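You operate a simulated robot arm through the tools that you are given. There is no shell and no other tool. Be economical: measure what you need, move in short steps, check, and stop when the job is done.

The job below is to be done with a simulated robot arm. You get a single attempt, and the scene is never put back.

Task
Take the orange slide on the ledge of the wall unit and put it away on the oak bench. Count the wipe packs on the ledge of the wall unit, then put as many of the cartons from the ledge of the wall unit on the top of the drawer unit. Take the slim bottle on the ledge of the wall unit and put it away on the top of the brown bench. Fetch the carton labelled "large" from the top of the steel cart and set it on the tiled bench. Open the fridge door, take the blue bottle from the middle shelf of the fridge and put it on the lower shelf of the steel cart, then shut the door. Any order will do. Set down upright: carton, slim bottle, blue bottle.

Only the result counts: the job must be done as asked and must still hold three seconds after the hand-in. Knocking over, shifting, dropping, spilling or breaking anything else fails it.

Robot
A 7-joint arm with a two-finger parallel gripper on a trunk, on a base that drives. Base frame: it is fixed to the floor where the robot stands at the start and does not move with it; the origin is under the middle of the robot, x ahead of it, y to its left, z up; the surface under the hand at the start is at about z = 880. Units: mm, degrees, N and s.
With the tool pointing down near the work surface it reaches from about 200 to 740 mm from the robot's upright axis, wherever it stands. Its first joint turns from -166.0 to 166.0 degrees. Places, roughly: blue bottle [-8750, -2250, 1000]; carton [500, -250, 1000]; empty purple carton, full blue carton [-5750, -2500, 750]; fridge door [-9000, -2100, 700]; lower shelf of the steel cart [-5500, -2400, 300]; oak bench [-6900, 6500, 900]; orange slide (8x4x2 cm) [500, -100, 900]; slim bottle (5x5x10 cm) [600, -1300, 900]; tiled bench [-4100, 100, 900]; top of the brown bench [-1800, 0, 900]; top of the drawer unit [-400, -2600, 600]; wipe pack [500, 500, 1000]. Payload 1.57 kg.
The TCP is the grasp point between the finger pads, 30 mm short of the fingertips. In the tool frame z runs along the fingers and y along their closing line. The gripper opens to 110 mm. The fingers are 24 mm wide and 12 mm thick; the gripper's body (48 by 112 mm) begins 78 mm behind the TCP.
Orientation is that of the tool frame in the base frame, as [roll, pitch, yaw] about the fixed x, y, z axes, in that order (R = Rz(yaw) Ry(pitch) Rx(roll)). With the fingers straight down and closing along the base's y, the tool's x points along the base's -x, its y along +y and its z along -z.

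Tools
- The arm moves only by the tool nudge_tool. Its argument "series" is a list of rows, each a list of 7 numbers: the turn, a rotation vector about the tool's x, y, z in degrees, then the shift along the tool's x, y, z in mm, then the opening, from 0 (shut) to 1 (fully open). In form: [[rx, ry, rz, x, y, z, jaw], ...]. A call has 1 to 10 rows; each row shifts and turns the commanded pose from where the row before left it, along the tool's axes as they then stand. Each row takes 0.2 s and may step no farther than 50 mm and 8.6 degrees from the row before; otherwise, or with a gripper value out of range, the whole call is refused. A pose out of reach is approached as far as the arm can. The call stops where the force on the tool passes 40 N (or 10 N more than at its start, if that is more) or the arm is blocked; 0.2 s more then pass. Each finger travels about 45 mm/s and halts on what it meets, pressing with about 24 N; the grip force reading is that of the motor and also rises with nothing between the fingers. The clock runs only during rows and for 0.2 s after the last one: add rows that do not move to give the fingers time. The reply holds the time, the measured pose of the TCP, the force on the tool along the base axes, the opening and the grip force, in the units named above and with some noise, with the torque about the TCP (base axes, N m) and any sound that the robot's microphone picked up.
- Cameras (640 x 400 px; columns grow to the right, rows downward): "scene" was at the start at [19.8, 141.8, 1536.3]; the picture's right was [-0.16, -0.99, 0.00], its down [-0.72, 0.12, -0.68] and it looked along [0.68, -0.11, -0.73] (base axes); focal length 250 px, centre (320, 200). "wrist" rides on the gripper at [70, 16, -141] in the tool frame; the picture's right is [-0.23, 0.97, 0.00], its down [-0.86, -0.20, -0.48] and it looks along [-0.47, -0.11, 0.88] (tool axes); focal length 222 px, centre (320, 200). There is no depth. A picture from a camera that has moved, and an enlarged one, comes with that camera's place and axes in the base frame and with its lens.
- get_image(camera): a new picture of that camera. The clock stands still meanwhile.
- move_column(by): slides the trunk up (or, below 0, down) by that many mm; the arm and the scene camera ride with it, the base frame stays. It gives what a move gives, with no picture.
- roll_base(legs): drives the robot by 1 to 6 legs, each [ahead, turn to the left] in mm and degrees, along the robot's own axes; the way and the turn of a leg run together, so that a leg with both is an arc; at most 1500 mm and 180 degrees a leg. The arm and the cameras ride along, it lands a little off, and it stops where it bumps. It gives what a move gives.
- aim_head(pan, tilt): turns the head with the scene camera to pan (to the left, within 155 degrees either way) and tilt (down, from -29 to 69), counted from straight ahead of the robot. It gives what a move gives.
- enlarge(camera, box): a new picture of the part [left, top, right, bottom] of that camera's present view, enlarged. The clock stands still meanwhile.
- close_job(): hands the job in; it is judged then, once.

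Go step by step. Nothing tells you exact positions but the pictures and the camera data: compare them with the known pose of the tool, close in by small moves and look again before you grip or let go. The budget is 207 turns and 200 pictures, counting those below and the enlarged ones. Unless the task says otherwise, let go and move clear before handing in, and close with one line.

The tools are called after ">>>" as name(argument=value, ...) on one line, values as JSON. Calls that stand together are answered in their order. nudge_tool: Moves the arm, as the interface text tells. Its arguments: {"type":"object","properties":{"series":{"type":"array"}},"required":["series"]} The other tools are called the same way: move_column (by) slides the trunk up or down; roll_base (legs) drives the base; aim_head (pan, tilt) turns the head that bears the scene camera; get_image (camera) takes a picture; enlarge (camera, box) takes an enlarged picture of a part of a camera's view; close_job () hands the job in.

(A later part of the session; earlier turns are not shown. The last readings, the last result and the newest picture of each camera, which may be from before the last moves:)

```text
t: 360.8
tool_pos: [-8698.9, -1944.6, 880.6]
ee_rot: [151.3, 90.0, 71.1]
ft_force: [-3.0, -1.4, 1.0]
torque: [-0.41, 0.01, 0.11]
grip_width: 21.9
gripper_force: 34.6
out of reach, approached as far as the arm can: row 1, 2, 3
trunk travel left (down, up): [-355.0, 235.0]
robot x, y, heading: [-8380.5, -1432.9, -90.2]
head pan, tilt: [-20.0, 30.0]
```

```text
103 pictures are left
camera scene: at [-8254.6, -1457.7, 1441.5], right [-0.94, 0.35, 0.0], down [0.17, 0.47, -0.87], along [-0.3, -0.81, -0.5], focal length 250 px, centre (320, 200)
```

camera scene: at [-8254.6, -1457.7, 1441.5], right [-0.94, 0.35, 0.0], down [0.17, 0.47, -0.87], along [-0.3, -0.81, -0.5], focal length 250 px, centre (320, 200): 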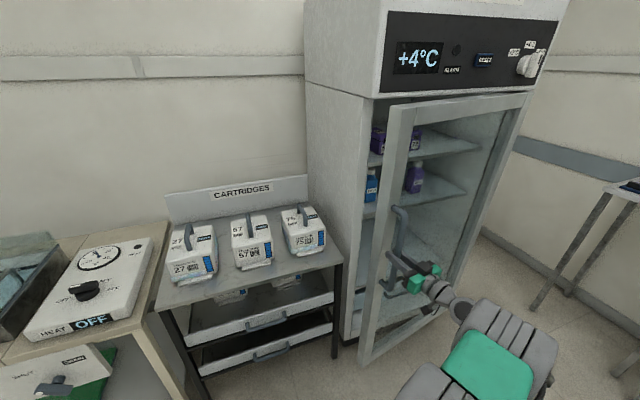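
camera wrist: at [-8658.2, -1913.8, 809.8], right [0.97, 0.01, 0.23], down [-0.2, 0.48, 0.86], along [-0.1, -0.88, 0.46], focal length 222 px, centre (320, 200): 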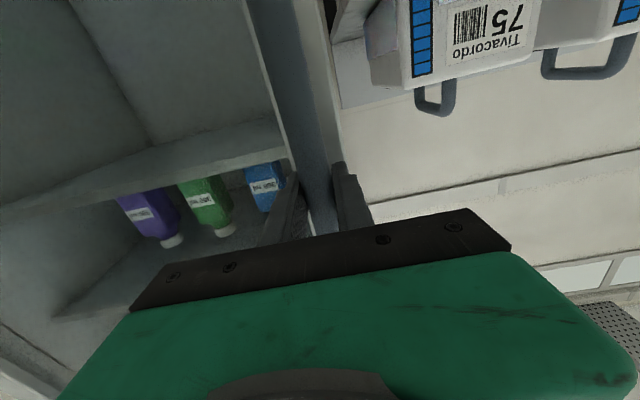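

The arm is at its reach limit with the door about 12° ajar. I let go, retreat, and check that the door stays; then I'll hook it from inside.

>>> nudge_tool(series=[[0, 0, 0, 0, 0, 0, 0.8], [0, 0, 0, 0, 0, 0, 0.8], [0, 0, 0, 0, 0, 0, 0.8], [0, 0, 0, 0, 0, 0, 0.8], [0, 0, 0, 0, 0, 0, 0.8]])

>>> get_image(camera="wrist")

```text
t: 361.9
tool_pos: [-8698.5, -1944.2, 879.2]
ee_rot: [154.5, 89.9, 74.5]
ft_force: [0.3, -0.5, -1.0]
torque: [-0.01, -0.02, 0.0]
grip_width: 88.1
gripper_force: 0.1
trunk travel left (down, up): [-355.0, 235.0]
robot x, y, heading: [-8377.6, -1431.6, -90.4]
head pan, tilt: [-20.0, 30.0]
```

```text
102 pictures are left
camera wrist: at [-8707.0, -1801.7, 809.6], right [0.96, 0.17, 0.23], down [-0.28, 0.44, 0.86], along [0.04, -0.88, 0.46], focal length 222 px, centre (320, 200)
```

wrist: 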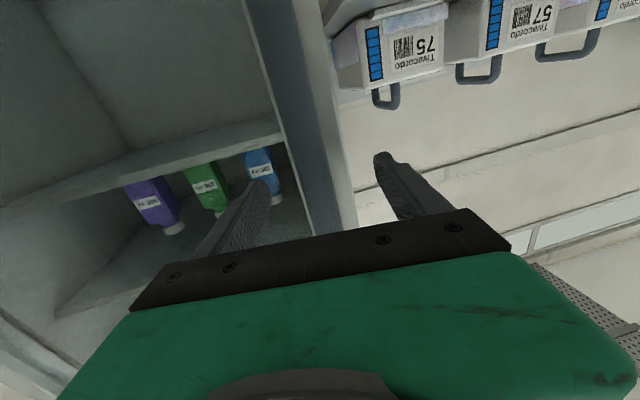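

I back off with the base, then swing the tool to point toward the hinge side.

>>> roll_base(legs=[[-120, 0]])

>>> nudge_tool(series=[[0, 0, 0, 0, 45, 0, 0.4], [0, 0, 0, 0, 45, 0, 0], [8.5, 0, 0, -5, 0, 0, 0], [8.5, 0, 0, -5, 0, 0, 0], [8.5, 0, 0, -5, 0, 0, 0], [8.5, 0, 0, -5, 0, 0, 0], [8.5, 0, 0, -5, 0, 0, 0], [8.5, 0, 0, -5, 0, 0, 0], [8.5, 0, 0, -5, 0, 0, 0], [8.5, 0, 0, -5, 0, 0, 0]])

>>> get_image(camera="scene")

>>> get_image(camera="wrist")

```text
t: 363.2
tool_pos: [-8695.8, -1826.1, 878.8]
ee_rot: [-20.4, 90.0, -100.2]
ft_force: [0.1, -0.5, -0.1]
torque: [0.02, 0.01, 0.03]
grip_width: 87.9
gripper_force: 0.0
trunk travel left (down, up): [-355.0, 235.0]
robot x, y, heading: [-8379.1, -1312.9, -90.3]
head pan, tilt: [-20.0, 30.0]
```

```text
t: 365.4
tool_pos: [-8606.4, -1810.6, 901.8]
ee_rot: [-50.9, 89.9, -167.5]
ft_force: [-0.5, 0.7, -0.1]
torque: [0.0, -0.03, -0.04]
grip_width: 0.0
gripper_force: 21.3
out of reach, approached as far as the arm can: row 7, 8, 9, 10
trunk travel left (down, up): [-355.0, 235.0]
robot x, y, heading: [-8381.7, -1312.3, -90.2]
head pan, tilt: [-20.0, 30.0]
```

```text
101 pictures are left
camera scene: at [-8254.4, -1339.1, 1441.4], right [-0.94, 0.35, 0.0], down [0.17, 0.47, -0.87], along [-0.3, -0.81, -0.5], focal length 250 px, centre (320, 200)
```

scene: 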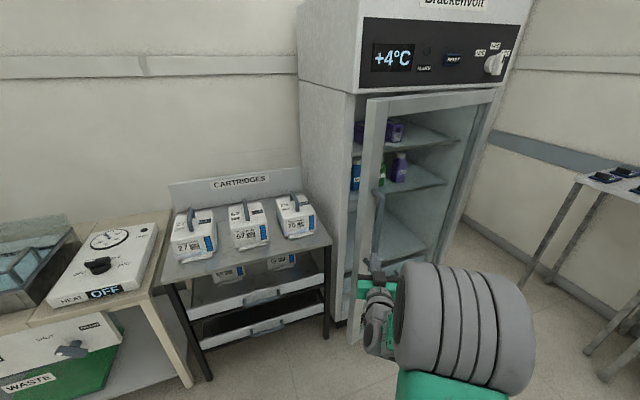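

```text
100 pictures are left
camera wrist: at [-8529.5, -1691.1, 831.7], right [0.87, -0.44, 0.23], down [0.04, 0.52, 0.85], along [-0.49, -0.74, 0.47], focal length 222 px, centre (320, 200)
```

wrist: 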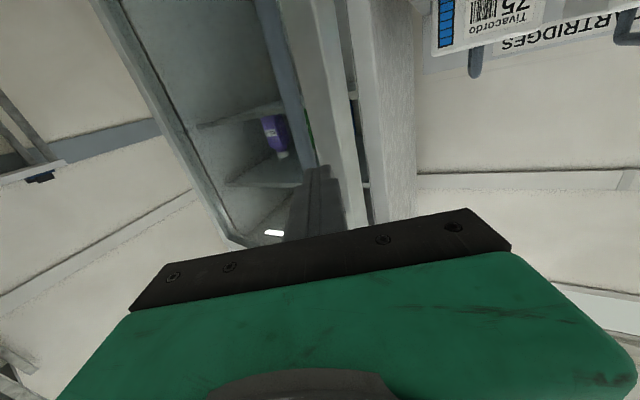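

The commanded pose resets to what the arm reached. I move toward the gap's outside and turn the tool further.

>>> nudge_tool(series=[[0, 0, 0, 0, 27, 33, 0], [0, 0, 0, 0, 27, 33, 0], [0, 0, 0, 0, 27, 33, 0], [0, 0, 0, 0, 27, 33, 0], [0, 0, 0, 0, 27, 33, 0], [8.5, 0, 0, 0, 0, 0, 0], [8.5, 0, 0, 0, 0, 0, 0], [8.5, 0, 0, 0, 0, 0, 0], [8.5, 0, 0, 0, 0, 0, 0]])

>>> get_image(camera="scene")

>>> get_image(camera="wrist")

```text
t: 367.4
tool_pos: [-8560.8, -2016.8, 902.1]
ee_rot: [14.9, 89.9, -135.9]
ft_force: [0.1, -0.1, 0.5]
torque: [0.01, -0.03, -0.03]
grip_width: 0.0
gripper_force: 21.6
trunk travel left (down, up): [-355.0, 235.0]
robot x, y, heading: [-8379.3, -1313.3, -90.5]
head pan, tilt: [-20.0, 30.0]
```

```text
99 pictures are left
camera scene: at [-8254.5, -1339.0, 1441.4], right [-0.94, 0.35, 0.0], down [0.17, 0.47, -0.87], along [-0.3, -0.81, -0.5], focal length 250 px, centre (320, 200)
```

scene: 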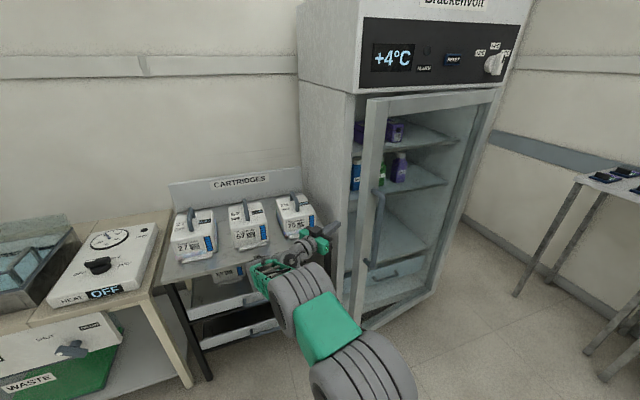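

```text
98 pictures are left
camera wrist: at [-8429.3, -1962.0, 832.3], right [0.48, -0.85, 0.23], down [0.32, 0.41, 0.85], along [-0.82, -0.33, 0.47], focal length 222 px, centre (320, 200)
```

wrist: 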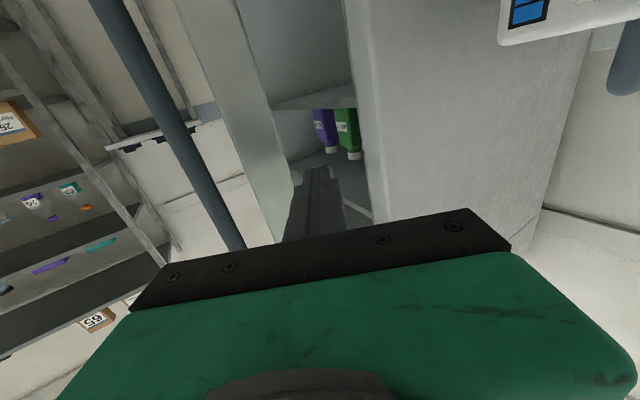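

The closed fingers point straight into the gap. I advance along the tool axis.

>>> nudge_tool(series=[[0, 0, 0, 0, 0, 40, 0], [0, 0, 0, 0, 0, 40, 0], [0, 0, 0, 0, 0, 40, 0], [0, 0, 0, 0, 0, 15, 0], [0, 0, 0, 0, 0, 0, 0]])

>>> get_image(camera="wrist")

```text
t: 368.6
tool_pos: [-8679.3, -2085.0, 900.8]
ee_rot: [-12.3, 89.9, -162.9]
ft_force: [0.9, 1.3, 0.5]
torque: [0.03, 0.01, 0.02]
grip_width: 0.3
gripper_force: 20.7
trunk travel left (down, up): [-355.0, 235.0]
robot x, y, heading: [-8377.3, -1312.5, -90.5]
head pan, tilt: [-20.0, 30.0]
```

```text
97 pictures are left
camera wrist: at [-8547.8, -2029.5, 831.9], right [0.48, -0.85, 0.23], down [0.32, 0.41, 0.85], along [-0.82, -0.34, 0.47], focal length 222 px, centre (320, 200)
```

wrist: 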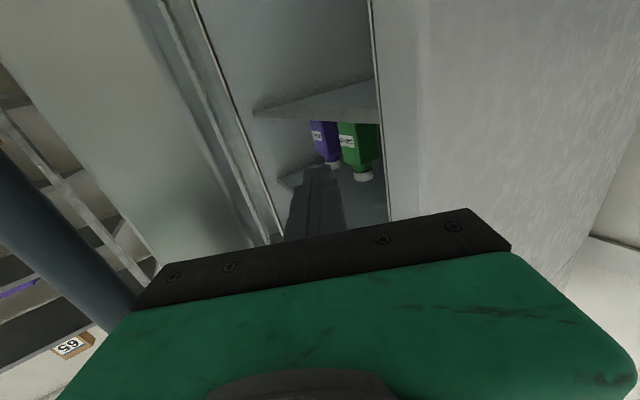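

Fingers are inside. I sweep the door open sideways.

>>> nudge_tool(series=[[0, 0, 0, 0, -25, 0, 0], [0, 0, 0, 0, -25, 0, 0], [0, 0, 0, 0, -25, 0, 0], [0, 0, 0, 0, -25, 0, 0], [0, 0, 0, 0, -25, 0, 0], [0, 0, 0, 0, -25, 0, 0], [0, 0, 0, 0, -25, 0, 0], [0, 0, 0, 0, -25, 0, 0]])

>>> get_image(camera="scene")

>>> get_image(camera="wrist")

```text
t: 370.0
tool_pos: [-8744.8, -1954.9, 903.0]
ee_rot: [-35.2, 89.8, 174.6]
ft_force: [21.8, 8.6, 6.7]
torque: [0.82, -0.79, -1.56]
grip_width: 0.0
gripper_force: 20.8
trunk travel left (down, up): [-355.0, 235.0]
robot x, y, heading: [-8378.3, -1311.5, -90.0]
head pan, tilt: [-20.0, 30.0]
stopped in row 7: the force on the tool passed its limit at 46 N (the readings are from after the stop); the commanded pose is now the measured one
```

```text
96 pictures are left
camera scene: at [-8251.3, -1336.9, 1441.3], right [-0.94, 0.34, 0.0], down [0.17, 0.47, -0.87], along [-0.29, -0.81, -0.5], focal length 250 px, centre (320, 200)
```

scene: 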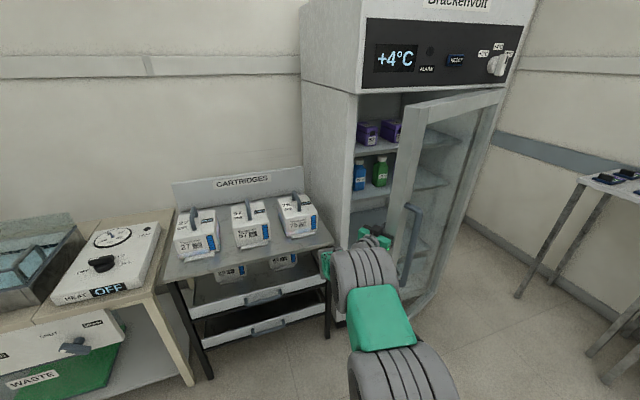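

```text
95 pictures are left
camera wrist: at [-8615.1, -1899.0, 833.1], right [0.48, -0.84, 0.23], down [0.32, 0.41, 0.85], along [-0.81, -0.34, 0.47], focal length 222 px, centre (320, 200)
```

wrist: 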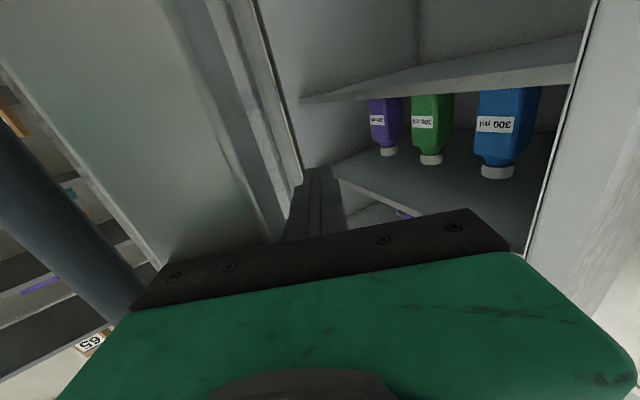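

The door is about 30° open; the gripper body pressed on the door's edge. I back out 30 mm and sweep on more along the arc.

>>> nudge_tool(series=[[0, 0, 0, 0, 5, -20, 0], [0, 0, 0, 0, 0, -15, 0], [0, 0, 0, 0, -20, 0, 0], [0, 0, 0, 0, -20, 1, 0], [0, 0, 0, 0, -20, 2, 0], [0, 0, 0, 0, -20, 3, 0], [0, 0, 0, 0, -20, 4, 0], [0, 0, 0, 0, -20, 5, 0], [0, 0, 0, 0, -20, 5, 0]])

>>> get_image(camera="scene")

```text
t: 372.0
tool_pos: [-8802.2, -1828.6, 899.7]
ee_rot: [-94.3, 89.7, 115.4]
ft_force: [0.5, 0.2, -0.2]
torque: [-0.01, -0.01, 0.01]
grip_width: 0.0
gripper_force: 21.4
trunk travel left (down, up): [-355.0, 235.0]
robot x, y, heading: [-8381.1, -1311.2, -90.1]
head pan, tilt: [-20.0, 30.0]
```

```text
94 pictures are left
camera scene: at [-8254.2, -1338.4, 1441.4], right [-0.94, 0.34, 0.0], down [0.17, 0.47, -0.87], along [-0.3, -0.81, -0.5], focal length 250 px, centre (320, 200)
```

scene: 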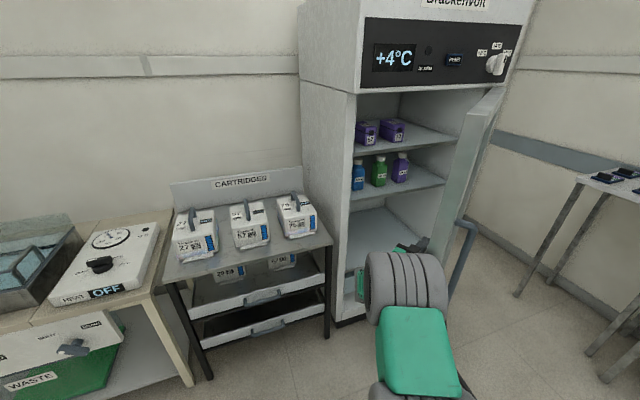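

The door has swung wide open. Now I locate the blue bottle; I zoom on the shelf.

>>> enlarge(camera="scene", box=[330, 80, 522, 200])

>>> get_image(camera="wrist")

```text
3.33 times, centred on (426, 140) of scene
camera zoom: at [-8254.2, -1338.4, 1441.4], right [-0.94, 0.34, 0.0], down [0.17, 0.47, -0.87], along [-0.3, -0.81, -0.5], focal length 833 px, centre (-33, 400)
```

zoom: 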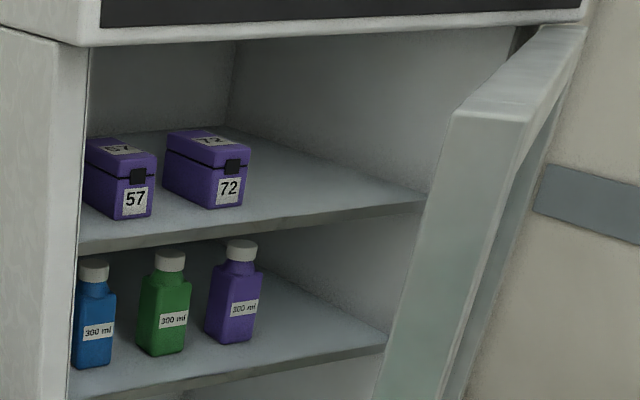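

```text
92 pictures are left
camera wrist: at [-8670.9, -1773.3, 830.9], right [0.48, -0.85, 0.22], down [0.32, 0.41, 0.86], along [-0.82, -0.34, 0.47], focal length 222 px, centre (320, 200)
```

wrist: 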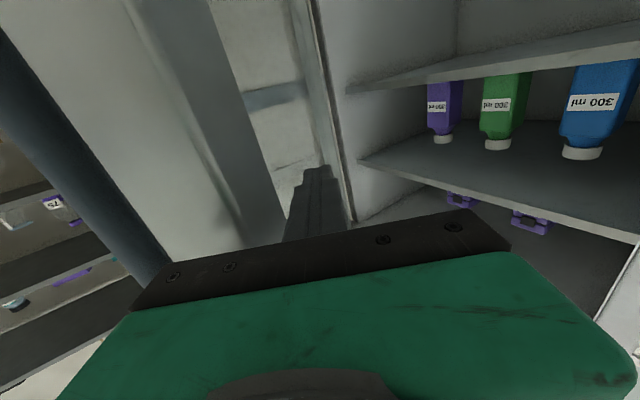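

Bottle located at about [-8784,-2281], shelf z 888, upper shelf at about 1085, so I must reach in horizontally. I back the tool out and turn it to face the fridge.

>>> nudge_tool(series=[[0, 0, 0, 0, 0, -45, 0], [0, 0, 0, 0, 10, -45, 0], [-8.5, 0, 0, 0, 10, 0, 0], [-8.5, 0, 0, 0, 10, 0, 0.5], [-8.5, 0, 0, 0, 10, 0, 0.85], [-8.5, 0, 0, 0, 10, 0, 0.85], [-8.5, 0, 0, 0, 0, 0, 0.85], [-8.5, 0, 0, 0, 0, 0, 0.85], [-8.5, 0, 0, 0, 0, 0, 0.85], [-1.5, 0, 0, 0, 0, 0, 0.85]])

>>> get_image(camera="wrist")

>>> get_image(camera="scene")

```text
t: 374.2
tool_pos: [-8693.2, -1821.9, 900.6]
ee_rot: [-154.7, 89.8, 116.0]
ft_force: [0.1, -0.8, 0.1]
torque: [0.05, 0.01, 0.03]
grip_width: 93.4
gripper_force: 0.1
trunk travel left (down, up): [-355.0, 235.0]
robot x, y, heading: [-8380.3, -1315.9, -89.8]
head pan, tilt: [-20.0, 30.0]
```

```text
91 pictures are left
camera wrist: at [-8679.0, -1681.0, 832.1], right [0.97, 0.01, 0.23], down [-0.2, 0.47, 0.86], along [-0.1, -0.88, 0.46], focal length 222 px, centre (320, 200)
```

wrist: 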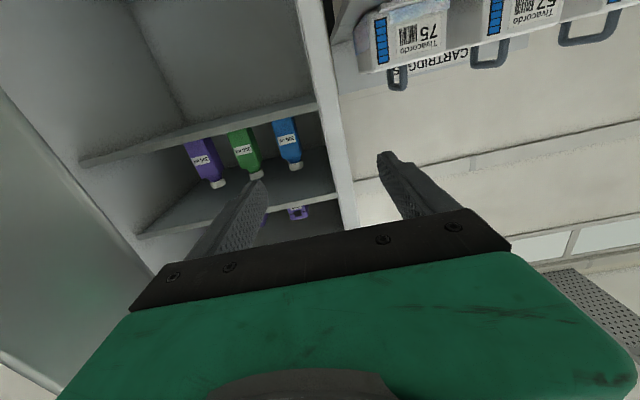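

```text
90 pictures are left
camera scene: at [-8254.5, -1338.3, 1441.4], right [-0.94, 0.34, 0.0], down [0.17, 0.47, -0.87], along [-0.3, -0.81, -0.5], focal length 250 px, centre (320, 200)
```

scene: 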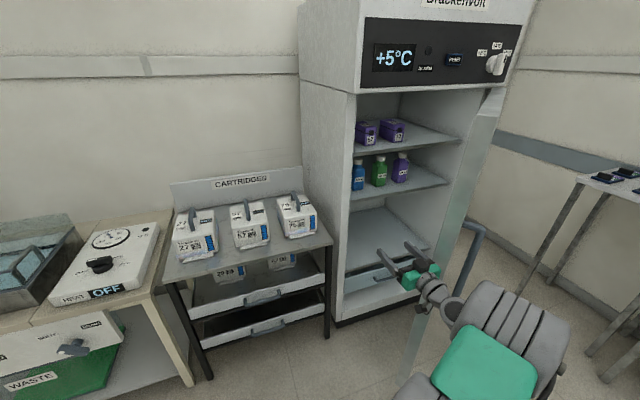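

Now I line up in x and height, then drive in partway.

>>> nudge_tool(series=[[0, 0, 0, -22, -45, 0, 0.85], [0, 0, 0, -22, -45, 0, 0.85], [0, 0, 0, 0, 0, 0, 0.85]])

>>> roll_base(legs=[[290, 0]])

>>> get_image(camera="wrist")

>>> get_image(camera="scene")

```text
t: 374.7
tool_pos: [-8725.1, -1822.5, 913.5]
ee_rot: [113.6, 88.5, 25.5]
ft_force: [10.9, 7.2, -1.1]
torque: [-0.14, 0.15, -1.45]
grip_width: 82.9
gripper_force: 0.1
trunk travel left (down, up): [-355.0, 235.0]
robot x, y, heading: [-8377.8, -1310.2, -89.6]
head pan, tilt: [-20.0, 30.0]
stopped in row 2: the force on the tool passed its limit at 122 N (the readings are from after the stop); the commanded pose is now the measured one
```

```text
t: 376.3
tool_pos: [-8724.3, -2017.6, 912.7]
ee_rot: [111.0, 88.2, 22.0]
ft_force: [0.5, 0.2, -0.2]
torque: [0.01, 0.01, 0.04]
grip_width: 93.6
gripper_force: 0.1
trunk travel left (down, up): [-355.0, 235.0]
robot x, y, heading: [-8375.0, -1514.9, -90.0]
head pan, tilt: [-20.0, 30.0]
stopped in leg 1: the robot was blocked; the commanded pose is now the measured one
```

```text
89 pictures are left
camera wrist: at [-8709.5, -1874.6, 845.7], right [0.97, 0.02, 0.26], down [-0.23, 0.46, 0.85], along [-0.1, -0.89, 0.45], focal length 222 px, centre (320, 200)
```

wrist: 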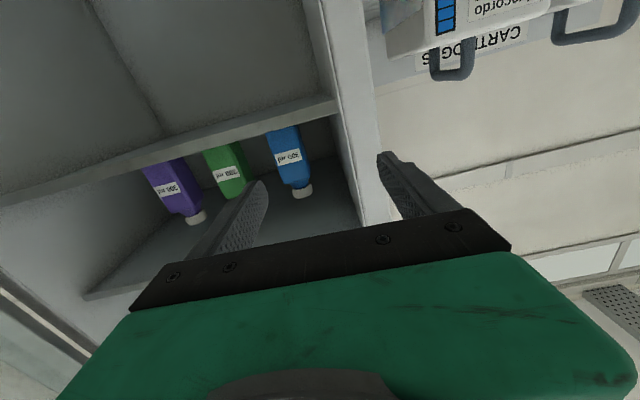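

```text
88 pictures are left
camera scene: at [-8249.3, -1536.1, 1441.2], right [-0.94, 0.34, 0.0], down [0.17, 0.47, -0.87], along [-0.3, -0.81, -0.5], focal length 250 px, centre (320, 200)
```

scene: 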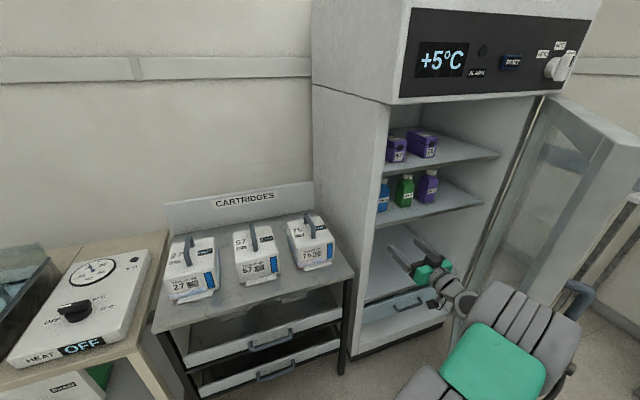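

The door is really only about 40° open, and the arm met it. I withdraw, then I'll drive along the fridge front (facing -x) to push the door wide with the closed fingers.

>>> roll_base(legs=[[-400, 0]])

>>> nudge_tool(series=[[0, 0, 0, 0, 45, 0, 0.4], [0, 0, 0, 0, 45, 0, 0], [0, 0, 0, 0, 45, 0, 0], [0, 0, 0, 0, 45, 0, 0], [0, 0, 0, 0, 45, 0, 0], [0, 0, 0, 0, 45, 0, 0], [0, 0, 0, 0, 45, 0, 0]])

>>> get_image(camera="scene")

```text
t: 378.8
tool_pos: [-8726.8, -1617.4, 909.5]
ee_rot: [112.9, 87.9, 24.2]
ft_force: [-0.1, -0.5, 0.3]
torque: [0.01, -0.03, -0.02]
grip_width: 93.4
gripper_force: 0.1
trunk travel left (down, up): [-355.0, 235.0]
robot x, y, heading: [-8376.5, -1116.9, -90.3]
head pan, tilt: [-20.0, 30.0]
```

```text
t: 380.4
tool_pos: [-8412.2, -1614.3, 921.8]
ee_rot: [110.9, 87.9, 22.2]
ft_force: [-0.4, 0.6, 0.3]
torque: [-0.02, 0.0, 0.05]
grip_width: 0.0
gripper_force: 21.4
trunk travel left (down, up): [-355.0, 235.0]
robot x, y, heading: [-8380.4, -1113.9, -90.4]
head pan, tilt: [-20.0, 30.0]
```

```text
87 pictures are left
camera scene: at [-8252.9, -1138.6, 1441.4], right [-0.94, 0.34, 0.0], down [0.17, 0.47, -0.87], along [-0.3, -0.81, -0.5], focal length 250 px, centre (320, 200)
```

scene: 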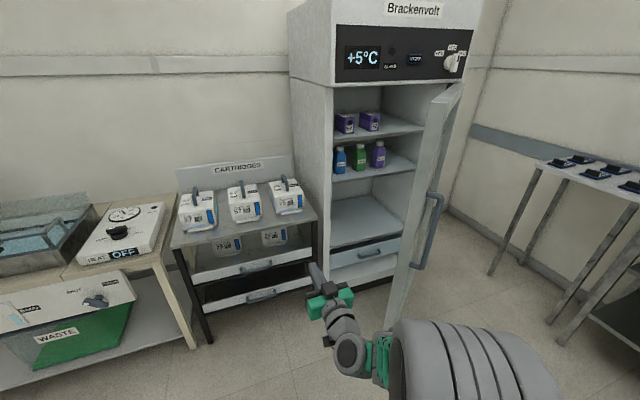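

>>> roll_base(legs=[[0, 45], [400, 0], [0, -45], [250, 0], [0, -90]])

>>> aim_head(pan=0, tilt=25)

>>> get_image(camera="scene")

```text
t: 392.4
tool_pos: [-8602.4, -1590.7, 921.5]
ee_rot: [112.7, 87.9, -69.7]
ft_force: [0.7, 0.3, -0.3]
torque: [0.02, -0.01, 0.02]
grip_width: 0.1
gripper_force: 20.9
trunk travel left (down, up): [-355.0, 235.0]
robot x, y, heading: [-8104.2, -1658.8, 176.2]
head pan, tilt: [-20.0, 30.0]
```

```text
t: 393.2
tool_pos: [-8602.5, -1588.4, 921.8]
ee_rot: [112.6, 87.9, -69.9]
ft_force: [0.5, 0.2, 0.1]
torque: [-0.02, -0.01, -0.04]
grip_width: 0.2
gripper_force: 21.7
trunk travel left (down, up): [-355.0, 235.0]
robot x, y, heading: [-8105.2, -1658.2, 176.0]
head pan, tilt: [0.0, 25.0]
```

```text
86 pictures are left
camera scene: at [-8146.6, -1809.6, 1449.3], right [0.07, 1.0, 0.0], down [0.42, -0.03, -0.91], along [-0.9, 0.06, -0.42], focal length 250 px, centre (320, 200)
```

scene: 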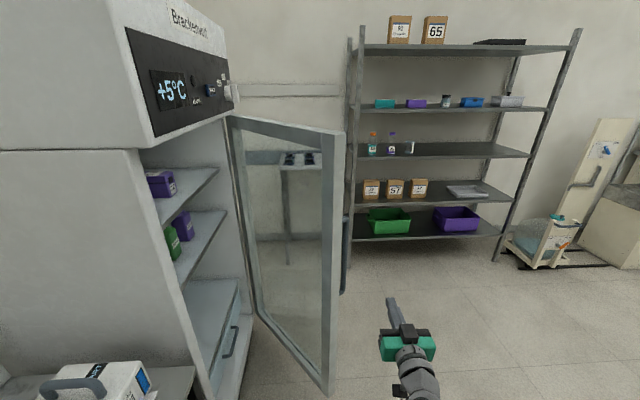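

The door is near 43°. I straighten heading, put the fingertips inside the door line and drive forward to push it.

>>> roll_base(legs=[[0, 4]])

>>> nudge_tool(series=[[0, 0, 0, 0, 45, 0, 0], [0, 0, 0, 0, 45, 0, 0], [0, 0, 0, 0, 45, 0, 0], [0, 0, 0, 0, 20, 0, 0]])

>>> roll_base(legs=[[350, 0]])

>>> get_image(camera="scene")

```text
t: 394.0
tool_pos: [-8606.1, -1624.9, 921.5]
ee_rot: [112.7, 88.0, -66.0]
ft_force: [-0.2, 0.4, -0.2]
torque: [-0.02, -0.02, -0.04]
grip_width: 0.2
gripper_force: 21.2
trunk travel left (down, up): [-355.0, 235.0]
robot x, y, heading: [-8106.9, -1660.6, 179.9]
head pan, tilt: [0.0, 25.0]
```

```text
t: 395.1
tool_pos: [-8591.0, -1564.5, 831.8]
ee_rot: [-170.2, 79.0, -10.1]
ft_force: [0.7, -0.4, -1.1]
torque: [0.02, 0.09, 0.02]
grip_width: 0.0
gripper_force: 21.6
out of reach, approached as far as the arm can: row 1, 2, 3
trunk travel left (down, up): [-355.0, 235.0]
robot x, y, heading: [-8106.4, -1660.7, 180.2]
head pan, tilt: [0.0, 25.0]
stopped in row 4: the arm was blocked; the commanded pose is now the measured one
```

```text
t: 397.4
tool_pos: [-8945.7, -1562.5, 830.8]
ee_rot: [-167.9, 77.7, -8.0]
ft_force: [-0.2, -0.3, -1.2]
torque: [0.0, -0.01, 0.01]
grip_width: 0.0
gripper_force: 21.1
trunk travel left (down, up): [-355.0, 235.0]
robot x, y, heading: [-8462.6, -1658.7, -179.8]
head pan, tilt: [0.0, 25.0]
```

```text
85 pictures are left
camera scene: at [-8495.4, -1812.5, 1450.2], right [0.0, 1.0, 0.0], down [0.42, 0.0, -0.91], along [-0.91, 0.0, -0.42], focal length 250 px, centre (320, 200)
```

scene: 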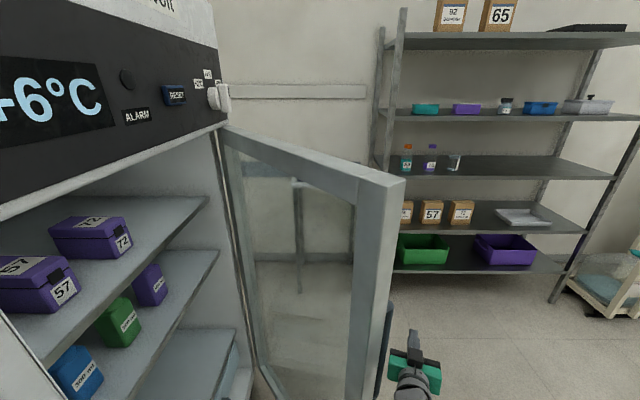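

The arm ran into its limits and passed outside the door instead. I back away, shift the base line by 100 mm toward the fridge and re-aim the tool straight.

>>> roll_base(legs=[[-60, 0], [0, -15], [-400, 0], [0, 15]])

>>> nudge_tool(series=[[-7, -4, 0, -25, 0, 0, 0], [-7, -4, 0, -25, 0, 0, 0], [-6, -4, 0, -25, 0, 0, 0], [0, 0, 0, 0, 0, 0, 0]])

>>> get_image(camera="scene")

>>> get_image(camera="wrist")

```text
t: 402.2
tool_pos: [-8495.5, -1663.0, 821.9]
ee_rot: [-166.4, 76.7, -7.3]
ft_force: [-0.2, -0.3, 0.0]
torque: [0.0, 0.01, 0.0]
grip_width: 0.3
gripper_force: 21.6
trunk travel left (down, up): [-355.0, 235.0]
robot x, y, heading: [-8013.8, -1766.1, 179.3]
head pan, tilt: [0.0, 25.0]
```

```text
t: 403.1
tool_pos: [-8518.1, -1780.3, 888.7]
ee_rot: [-170.5, 87.5, 24.0]
ft_force: [-0.2, 0.1, -0.3]
torque: [-0.01, 0.04, 0.01]
grip_width: 0.0
gripper_force: 21.0
trunk travel left (down, up): [-355.0, 235.0]
robot x, y, heading: [-8021.1, -1759.4, 179.7]
head pan, tilt: [0.0, 25.0]
stopped in row 4: the arm was blocked; the commanded pose is now the measured one
```

```text
84 pictures are left
camera scene: at [-8050.5, -1916.1, 1449.4], right [0.01, 1.0, 0.0], down [0.42, 0.0, -0.91], along [-0.91, 0.01, -0.42], focal length 250 px, centre (320, 200)
```

scene: 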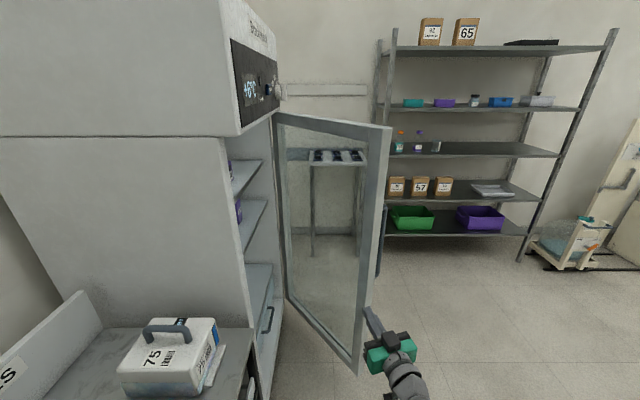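

```text
83 pictures are left
camera wrist: at [-8375.7, -1758.8, 825.2], right [0.24, -0.95, 0.22], down [0.38, 0.3, 0.88], along [-0.89, -0.13, 0.43], focal length 222 px, centre (320, 200)
```

wrist: 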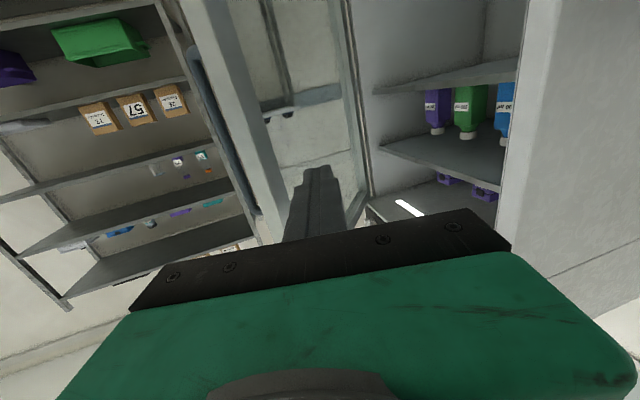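

The fingers now point at the door's inner side. I drive forward in steps.

>>> roll_base(legs=[[450, 0]])

>>> get_image(camera="scene")

```text
t: 405.3
tool_pos: [-8877.6, -1774.6, 885.0]
ee_rot: [-175.3, 87.3, 18.8]
ft_force: [-0.8, 0.0, -0.2]
torque: [-0.06, 0.01, 0.01]
grip_width: 0.0
gripper_force: 21.5
trunk travel left (down, up): [-355.0, 235.0]
robot x, y, heading: [-8377.0, -1758.6, 179.2]
head pan, tilt: [0.0, 25.0]
stopped in leg 1: the force on the tool passed its limit at 143 N (the readings are from after the stop); the commanded pose is now the measured one
```

```text
82 pictures are left
camera scene: at [-8410.5, -1912.8, 1449.4], right [0.01, 1.0, 0.0], down [0.42, -0.01, -0.91], along [-0.91, 0.01, -0.42], focal length 250 px, centre (320, 200)
```

scene: 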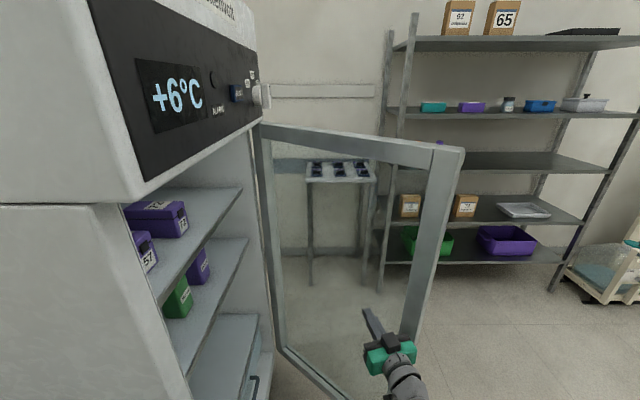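

The push set it moving (about 54° now). I continue with short, slower legs.

>>> roll_base(legs=[[60, 0], [60, 0], [60, 0]])

>>> roll_base(legs=[[60, 0], [60, 0], [60, 0]])

>>> get_image(camera="scene")

```text
t: 407.4
tool_pos: [-9059.4, -1772.4, 884.2]
ee_rot: [-174.8, 87.4, 19.2]
ft_force: [1.0, -0.6, -0.5]
torque: [0.01, -0.01, -0.05]
grip_width: 0.0
gripper_force: 21.4
trunk travel left (down, up): [-355.0, 235.0]
robot x, y, heading: [-8557.7, -1755.4, 179.3]
head pan, tilt: [0.0, 25.0]
```

```text
t: 409.5
tool_pos: [-9239.0, -1770.0, 884.6]
ee_rot: [-174.8, 87.3, 19.1]
ft_force: [-0.1, 1.9, 0.3]
torque: [-0.03, 0.0, -0.03]
grip_width: 0.0
gripper_force: 21.2
trunk travel left (down, up): [-355.0, 235.0]
robot x, y, heading: [-8738.3, -1755.3, 179.4]
head pan, tilt: [0.0, 25.0]
```

```text
81 pictures are left
camera scene: at [-8771.9, -1909.2, 1449.4], right [0.01, 1.0, 0.0], down [0.42, 0.0, -0.91], along [-0.91, 0.01, -0.42], focal length 250 px, centre (320, 200)
```

scene: 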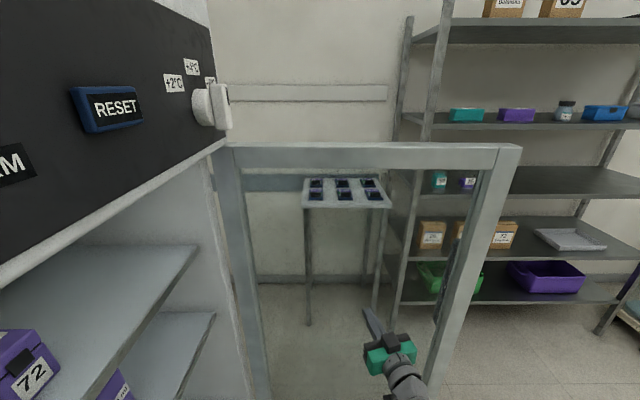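

The door is open about 85°. I reverse in an arc to face the fridge again without touching anything.

>>> roll_base(legs=[[-471, 90]])

>>> aim_head(pan=-15, tilt=25)

>>> get_image(camera="scene")

>>> get_image(camera="wrist")

```text
t: 413.8
tool_pos: [-8420.0, -1960.3, 884.2]
ee_rot: [-176.1, 87.3, 108.4]
ft_force: [0.4, 1.1, -0.3]
torque: [0.02, 0.0, 0.02]
grip_width: 0.0
gripper_force: 21.4
trunk travel left (down, up): [-355.0, 235.0]
robot x, y, heading: [-8435.9, -1458.5, -90.3]
head pan, tilt: [0.0, 25.0]
cut short: leg 1
```

```text
t: 414.5
tool_pos: [-8419.4, -1959.1, 882.7]
ee_rot: [-176.6, 87.3, 107.7]
ft_force: [0.4, -0.2, 1.0]
torque: [-0.01, -0.01, 0.03]
grip_width: 0.0
gripper_force: 21.4
trunk travel left (down, up): [-355.0, 235.0]
robot x, y, heading: [-8440.2, -1464.1, -90.3]
head pan, tilt: [-15.0, 25.0]
```

```text
80 pictures are left
camera scene: at [-8306.6, -1489.9, 1449.4], right [-0.96, 0.26, 0.0], down [0.11, 0.41, -0.91], along [-0.24, -0.87, -0.42], focal length 250 px, centre (320, 200)
```

scene: 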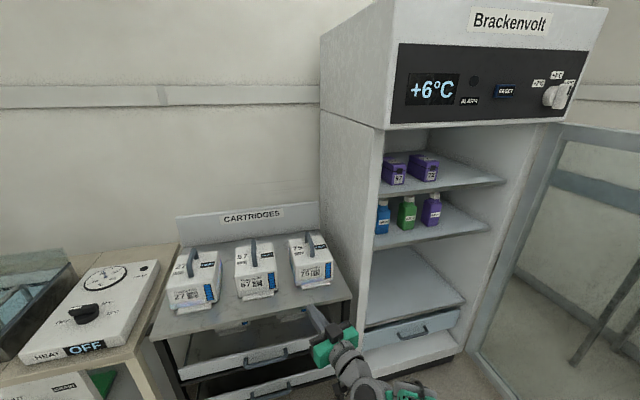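

```text
79 pictures are left
camera wrist: at [-8440.3, -1815.7, 821.3], right [0.95, 0.23, 0.22], down [-0.3, 0.37, 0.88], along [0.12, -0.9, 0.42], focal length 222 px, centre (320, 200)
```

wrist: 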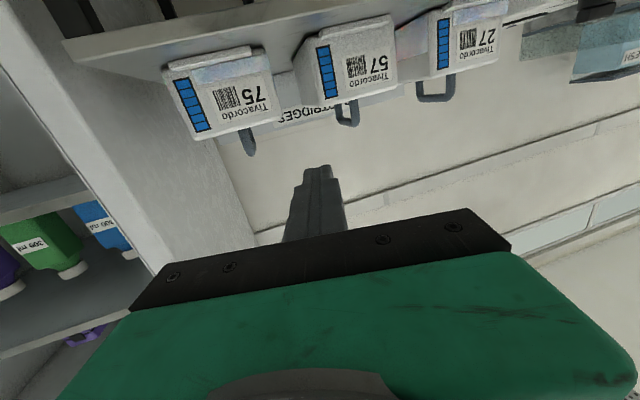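

The way in is free. I straighten the tool, raise it to mid-bottle height and move it across to the bottle's line.

>>> nudge_tool(series=[[7, -1.5, 0, -15, 0, 15, 0.3], [6.6, -1.5, 0, -15, 0, 15, 0.85], [0, 0, 0, -15, -45, 5, 0.85], [0, 0, 0, -15, -45, 5, 0.85], [0, 0, 0, 0, -45, 5, 0.85], [0, 0, 0, 0, -45, 5, 0.85], [0, 0, 0, 0, -45, 5, 0.85], [0, 0, 0, 0, -45, 5, 0.85], [0, 0, 0, 0, -45, 5, 0.85]])

>>> get_image(camera="wrist")

```text
t: 416.5
tool_pos: [-8729.0, -2029.0, 945.6]
ee_rot: [-50.7, 89.5, -140.0]
ft_force: [0.0, 0.8, -0.3]
torque: [0.03, -0.01, -0.04]
grip_width: 93.4
gripper_force: 0.1
out of reach, approached as far as the arm can: row 2
trunk travel left (down, up): [-355.0, 235.0]
robot x, y, heading: [-8438.5, -1460.4, -90.2]
head pan, tilt: [-15.0, 25.0]
```

```text
78 pictures are left
camera wrist: at [-8717.0, -1887.6, 875.6], right [0.98, 0.01, 0.22], down [-0.2, 0.48, 0.85], along [-0.09, -0.88, 0.47], focal length 222 px, centre (320, 200)
```

wrist: 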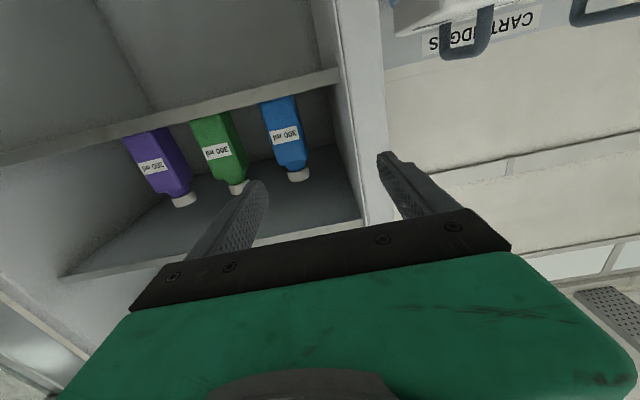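

Bottle confirmed at x -8786. I shift across 57 mm and drive in closer.

>>> nudge_tool(series=[[0, 0, 0, 0, -30, 0, 0.85], [0, 0, 0, 0, -27, 0, 0.85], [0, 0, 0, 0, 0, 0, 0.85]])

>>> roll_base(legs=[[130, 0]])

>>> get_image(camera="wrist")

>>> get_image(camera="scene")

```text
t: 417.3
tool_pos: [-8786.4, -2030.0, 947.2]
ee_rot: [-49.9, 89.4, -139.1]
ft_force: [-0.3, -0.5, 0.1]
torque: [-0.01, 0.02, 0.05]
grip_width: 93.5
gripper_force: 0.1
trunk travel left (down, up): [-355.0, 235.0]
robot x, y, heading: [-8438.2, -1455.7, -90.4]
head pan, tilt: [-15.0, 25.0]
```

```text
t: 418.6
tool_pos: [-8785.7, -2161.2, 947.9]
ee_rot: [-49.9, 89.5, -139.2]
ft_force: [0.3, -0.7, -0.4]
torque: [0.0, 0.02, 0.01]
grip_width: 93.6
gripper_force: 0.0
trunk travel left (down, up): [-355.0, 235.0]
robot x, y, heading: [-8438.8, -1588.7, -90.0]
head pan, tilt: [-15.0, 25.0]
```

```text
77 pictures are left
camera wrist: at [-8772.2, -2021.2, 877.0], right [0.98, 0.02, 0.22], down [-0.2, 0.48, 0.85], along [-0.09, -0.88, 0.47], focal length 222 px, centre (320, 200)
```

wrist: 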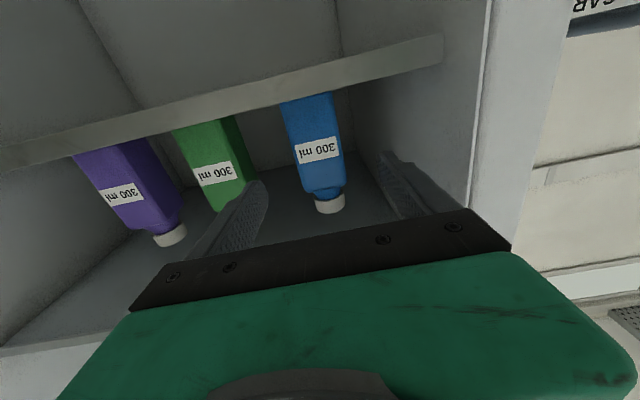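

```text
76 pictures are left
camera scene: at [-8307.6, -1621.5, 1449.4], right [-0.96, 0.26, 0.0], down [0.11, 0.41, -0.91], along [-0.24, -0.87, -0.42], focal length 250 px, centre (320, 200)
```

scene: 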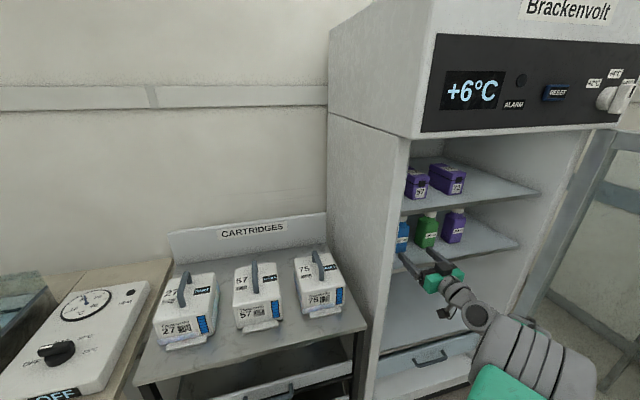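

>>> nudge_tool(series=[[0, 0, 0, -3, 0, 35, 0.85], [0, 0, 0, 0, 0, 35, 0.85], [0, 0, 0, 0, 0, 25, 0.85], [0, 0, 0, 0, 0, 15, 0.85], [0, 0, 0, 0, 0, 0, 0.85]])

>>> get_image(camera="wrist")

>>> enlarge(camera="scene", box=[370, 180, 530, 300])

```text
t: 419.8
tool_pos: [-8784.6, -2273.2, 950.6]
ee_rot: [-50.8, 89.3, -140.0]
ft_force: [-0.2, -1.0, 1.1]
torque: [0.04, -0.02, 0.0]
grip_width: 93.3
gripper_force: 0.2
trunk travel left (down, up): [-355.0, 235.0]
robot x, y, heading: [-8436.3, -1588.7, -90.3]
head pan, tilt: [-15.0, 25.0]
```

```text
75 pictures are left
camera wrist: at [-8770.9, -2131.4, 880.5], right [0.98, 0.02, 0.22], down [-0.2, 0.48, 0.85], along [-0.09, -0.88, 0.47], focal length 222 px, centre (320, 200)
```

wrist: 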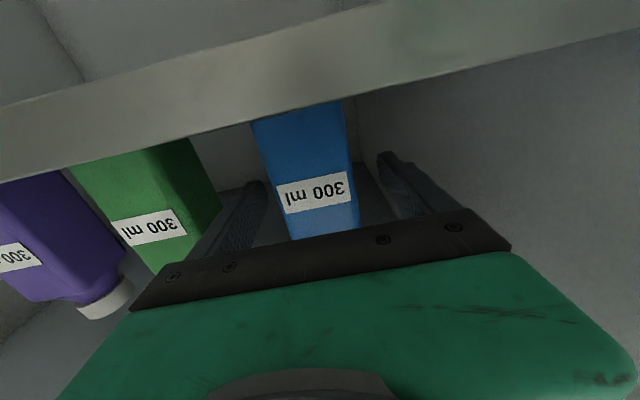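

```text
3.33 times, centred on (450, 240) of scene
camera zoom: at [-8307.6, -1621.8, 1449.4], right [-0.96, 0.26, 0.0], down [0.11, 0.41, -0.91], along [-0.24, -0.87, -0.42], focal length 833 px, centre (-113, 67)
```

zoom: 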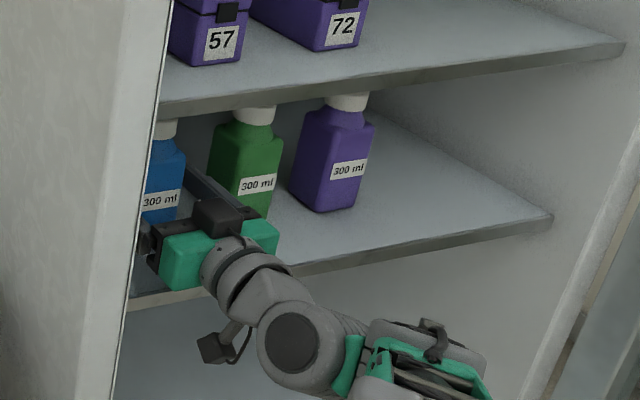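

The bottle's front face seems near y -2270, so I go 18 mm deeper, then close.

>>> nudge_tool(series=[[0, 0, 0, 0, -1, 18, 0.85], [0, 0, 0, 0, 0, 0, 0.3], [0, 0, 0, 0, 0, 0, 0.3], [0, 0, 0, 0, 0, 0, 0.3], [0, 0, 0, 0, 0, 0, 0.3], [0, 0, 0, 0, 0, 0, 0.3]])

>>> get_image(camera="wrist")

```text
t: 421.2
tool_pos: [-8784.7, -2289.2, 950.5]
ee_rot: [-50.2, 89.4, -139.3]
ft_force: [-0.6, -1.0, -0.5]
torque: [-0.04, -0.07, -0.03]
grip_width: 56.0
gripper_force: 23.8
trunk travel left (down, up): [-355.0, 235.0]
robot x, y, heading: [-8438.3, -1592.1, -90.2]
head pan, tilt: [-15.0, 25.0]
```

```text
73 pictures are left
camera wrist: at [-8771.5, -2148.4, 880.8], right [0.98, 0.02, 0.22], down [-0.2, 0.48, 0.85], along [-0.09, -0.88, 0.47], focal length 222 px, centre (320, 200)
```

wrist: 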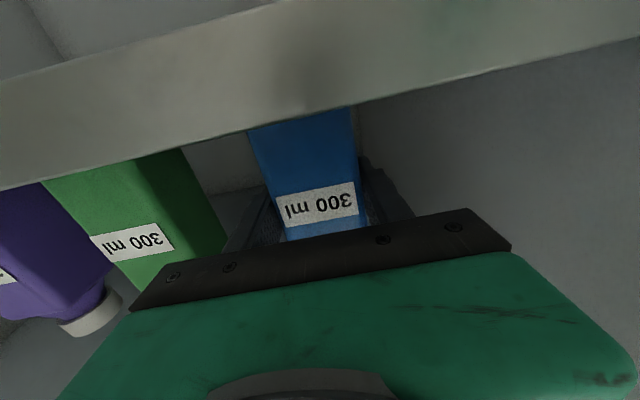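

Held at 56 mm. I lift 15 mm and reverse out.

>>> nudge_tool(series=[[0, 0, 0, -8, 0, 0, 0.3], [0, 0, 0, -8, 0, 0, 0.3], [0, 0, 0, 0, 0, 0, 0.3]])

>>> roll_base(legs=[[-60, 0], [-250, 0]])

>>> get_image(camera="scene")

```text
t: 422.0
tool_pos: [-8783.8, -2289.7, 966.8]
ee_rot: [-52.4, 89.5, -141.6]
ft_force: [0.3, 0.0, -4.3]
torque: [-0.01, 0.01, -0.02]
grip_width: 55.8
gripper_force: 23.7
trunk travel left (down, up): [-355.0, 235.0]
robot x, y, heading: [-8441.6, -1593.9, -90.4]
head pan, tilt: [-15.0, 25.0]
```

```text
t: 424.4
tool_pos: [-8781.5, -1977.6, 967.1]
ee_rot: [-52.0, 89.4, -141.0]
ft_force: [0.5, 0.8, -3.1]
torque: [0.01, -0.02, 0.03]
grip_width: 56.0
gripper_force: 23.8
trunk travel left (down, up): [-355.0, 235.0]
robot x, y, heading: [-8438.5, -1278.0, -90.2]
head pan, tilt: [-15.0, 25.0]
```

```text
72 pictures are left
camera scene: at [-8306.2, -1308.8, 1449.4], right [-0.96, 0.26, 0.0], down [0.11, 0.41, -0.91], along [-0.24, -0.87, -0.42], focal length 250 px, centre (320, 200)
```

scene: 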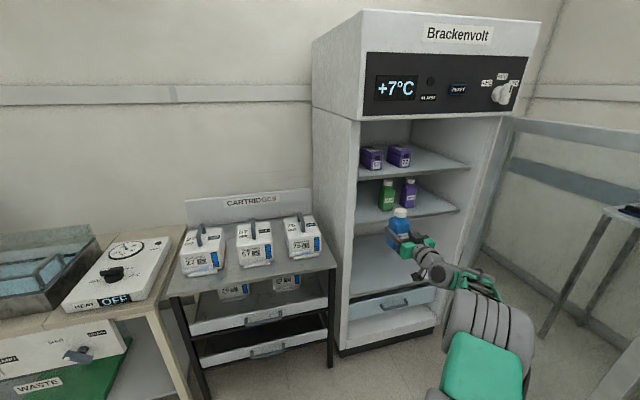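

The bottle is out and upright. I bring the arm toward the centre and drive east along the aisle to the steel cart.

>>> nudge_tool(series=[[0, 0, 0, 0, 40, -10, 0.3], [0, 0, 0, 0, 40, -10, 0.3], [0, 0, 0, 0, 40, -10, 0.3], [0, 0, 0, 0, 40, -10, 0.3], [0, 0, 0, 0, 40, -10, 0.3], [0, 0, 0, 0, 40, -10, 0.3]])

>>> roll_base(legs=[[-280, 0], [0, 90], [1300, 0], [1100, 0]])

>>> aim_head(pan=-55, tilt=35)

>>> get_image(camera="scene")

```text
t: 425.8
tool_pos: [-8541.3, -1913.0, 964.8]
ee_rot: [-53.7, 89.4, -142.7]
ft_force: [0.7, -0.4, -3.4]
torque: [0.02, 0.01, 0.02]
grip_width: 56.0
gripper_force: 24.1
trunk travel left (down, up): [-355.0, 235.0]
robot x, y, heading: [-8438.0, -1278.6, -90.1]
head pan, tilt: [-15.0, 25.0]
```

```text
t: 442.9
tool_pos: [-5423.6, -1039.0, 965.7]
ee_rot: [-52.6, 89.4, -50.5]
ft_force: [-0.5, -0.4, -3.9]
torque: [-0.02, -0.01, -0.01]
grip_width: 56.0
gripper_force: 23.9
trunk travel left (down, up): [-355.0, 235.0]
robot x, y, heading: [-6056.8, -948.5, 1.0]
head pan, tilt: [-15.0, 25.0]
```

```text
t: 444.0
tool_pos: [-5423.1, -1040.1, 965.8]
ee_rot: [-53.6, 89.5, -51.6]
ft_force: [0.1, 0.8, -3.6]
torque: [0.0, 0.04, -0.03]
grip_width: 56.1
gripper_force: 23.9
trunk travel left (down, up): [-355.0, 235.0]
robot x, y, heading: [-6061.9, -947.4, 0.8]
head pan, tilt: [-55.0, 35.0]
```

```text
71 pictures are left
camera scene: at [-6069.2, -865.4, 1433.6], right [-0.81, -0.59, 0.0], down [-0.34, 0.46, -0.82], along [0.48, -0.66, -0.57], focal length 250 px, centre (320, 200)
```

scene: 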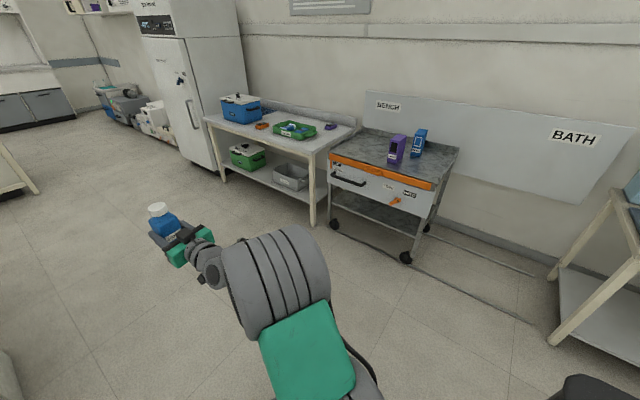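

The cart's front has a drawer panel above the lower shelf; the west end looks open. I zoom to judge the openings.

>>> enlarge(camera="scene", box=[310, 110, 480, 280])

```text
2.35 times, centred on (395, 195) of scene
camera zoom: at [-6069.2, -865.4, 1433.6], right [-0.81, -0.59, 0.0], down [-0.34, 0.46, -0.82], along [0.48, -0.66, -0.57], focal length 588 px, centre (144, 212)
```

zoom: 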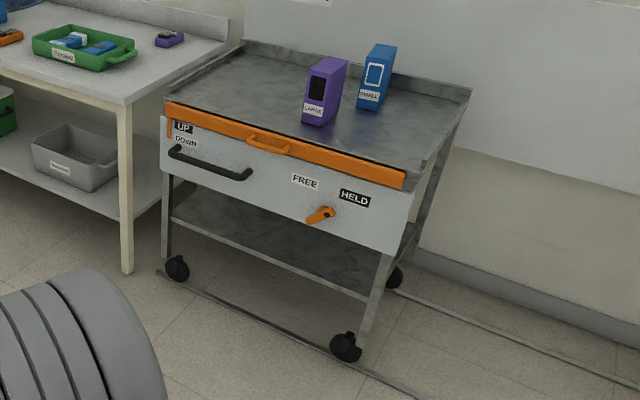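

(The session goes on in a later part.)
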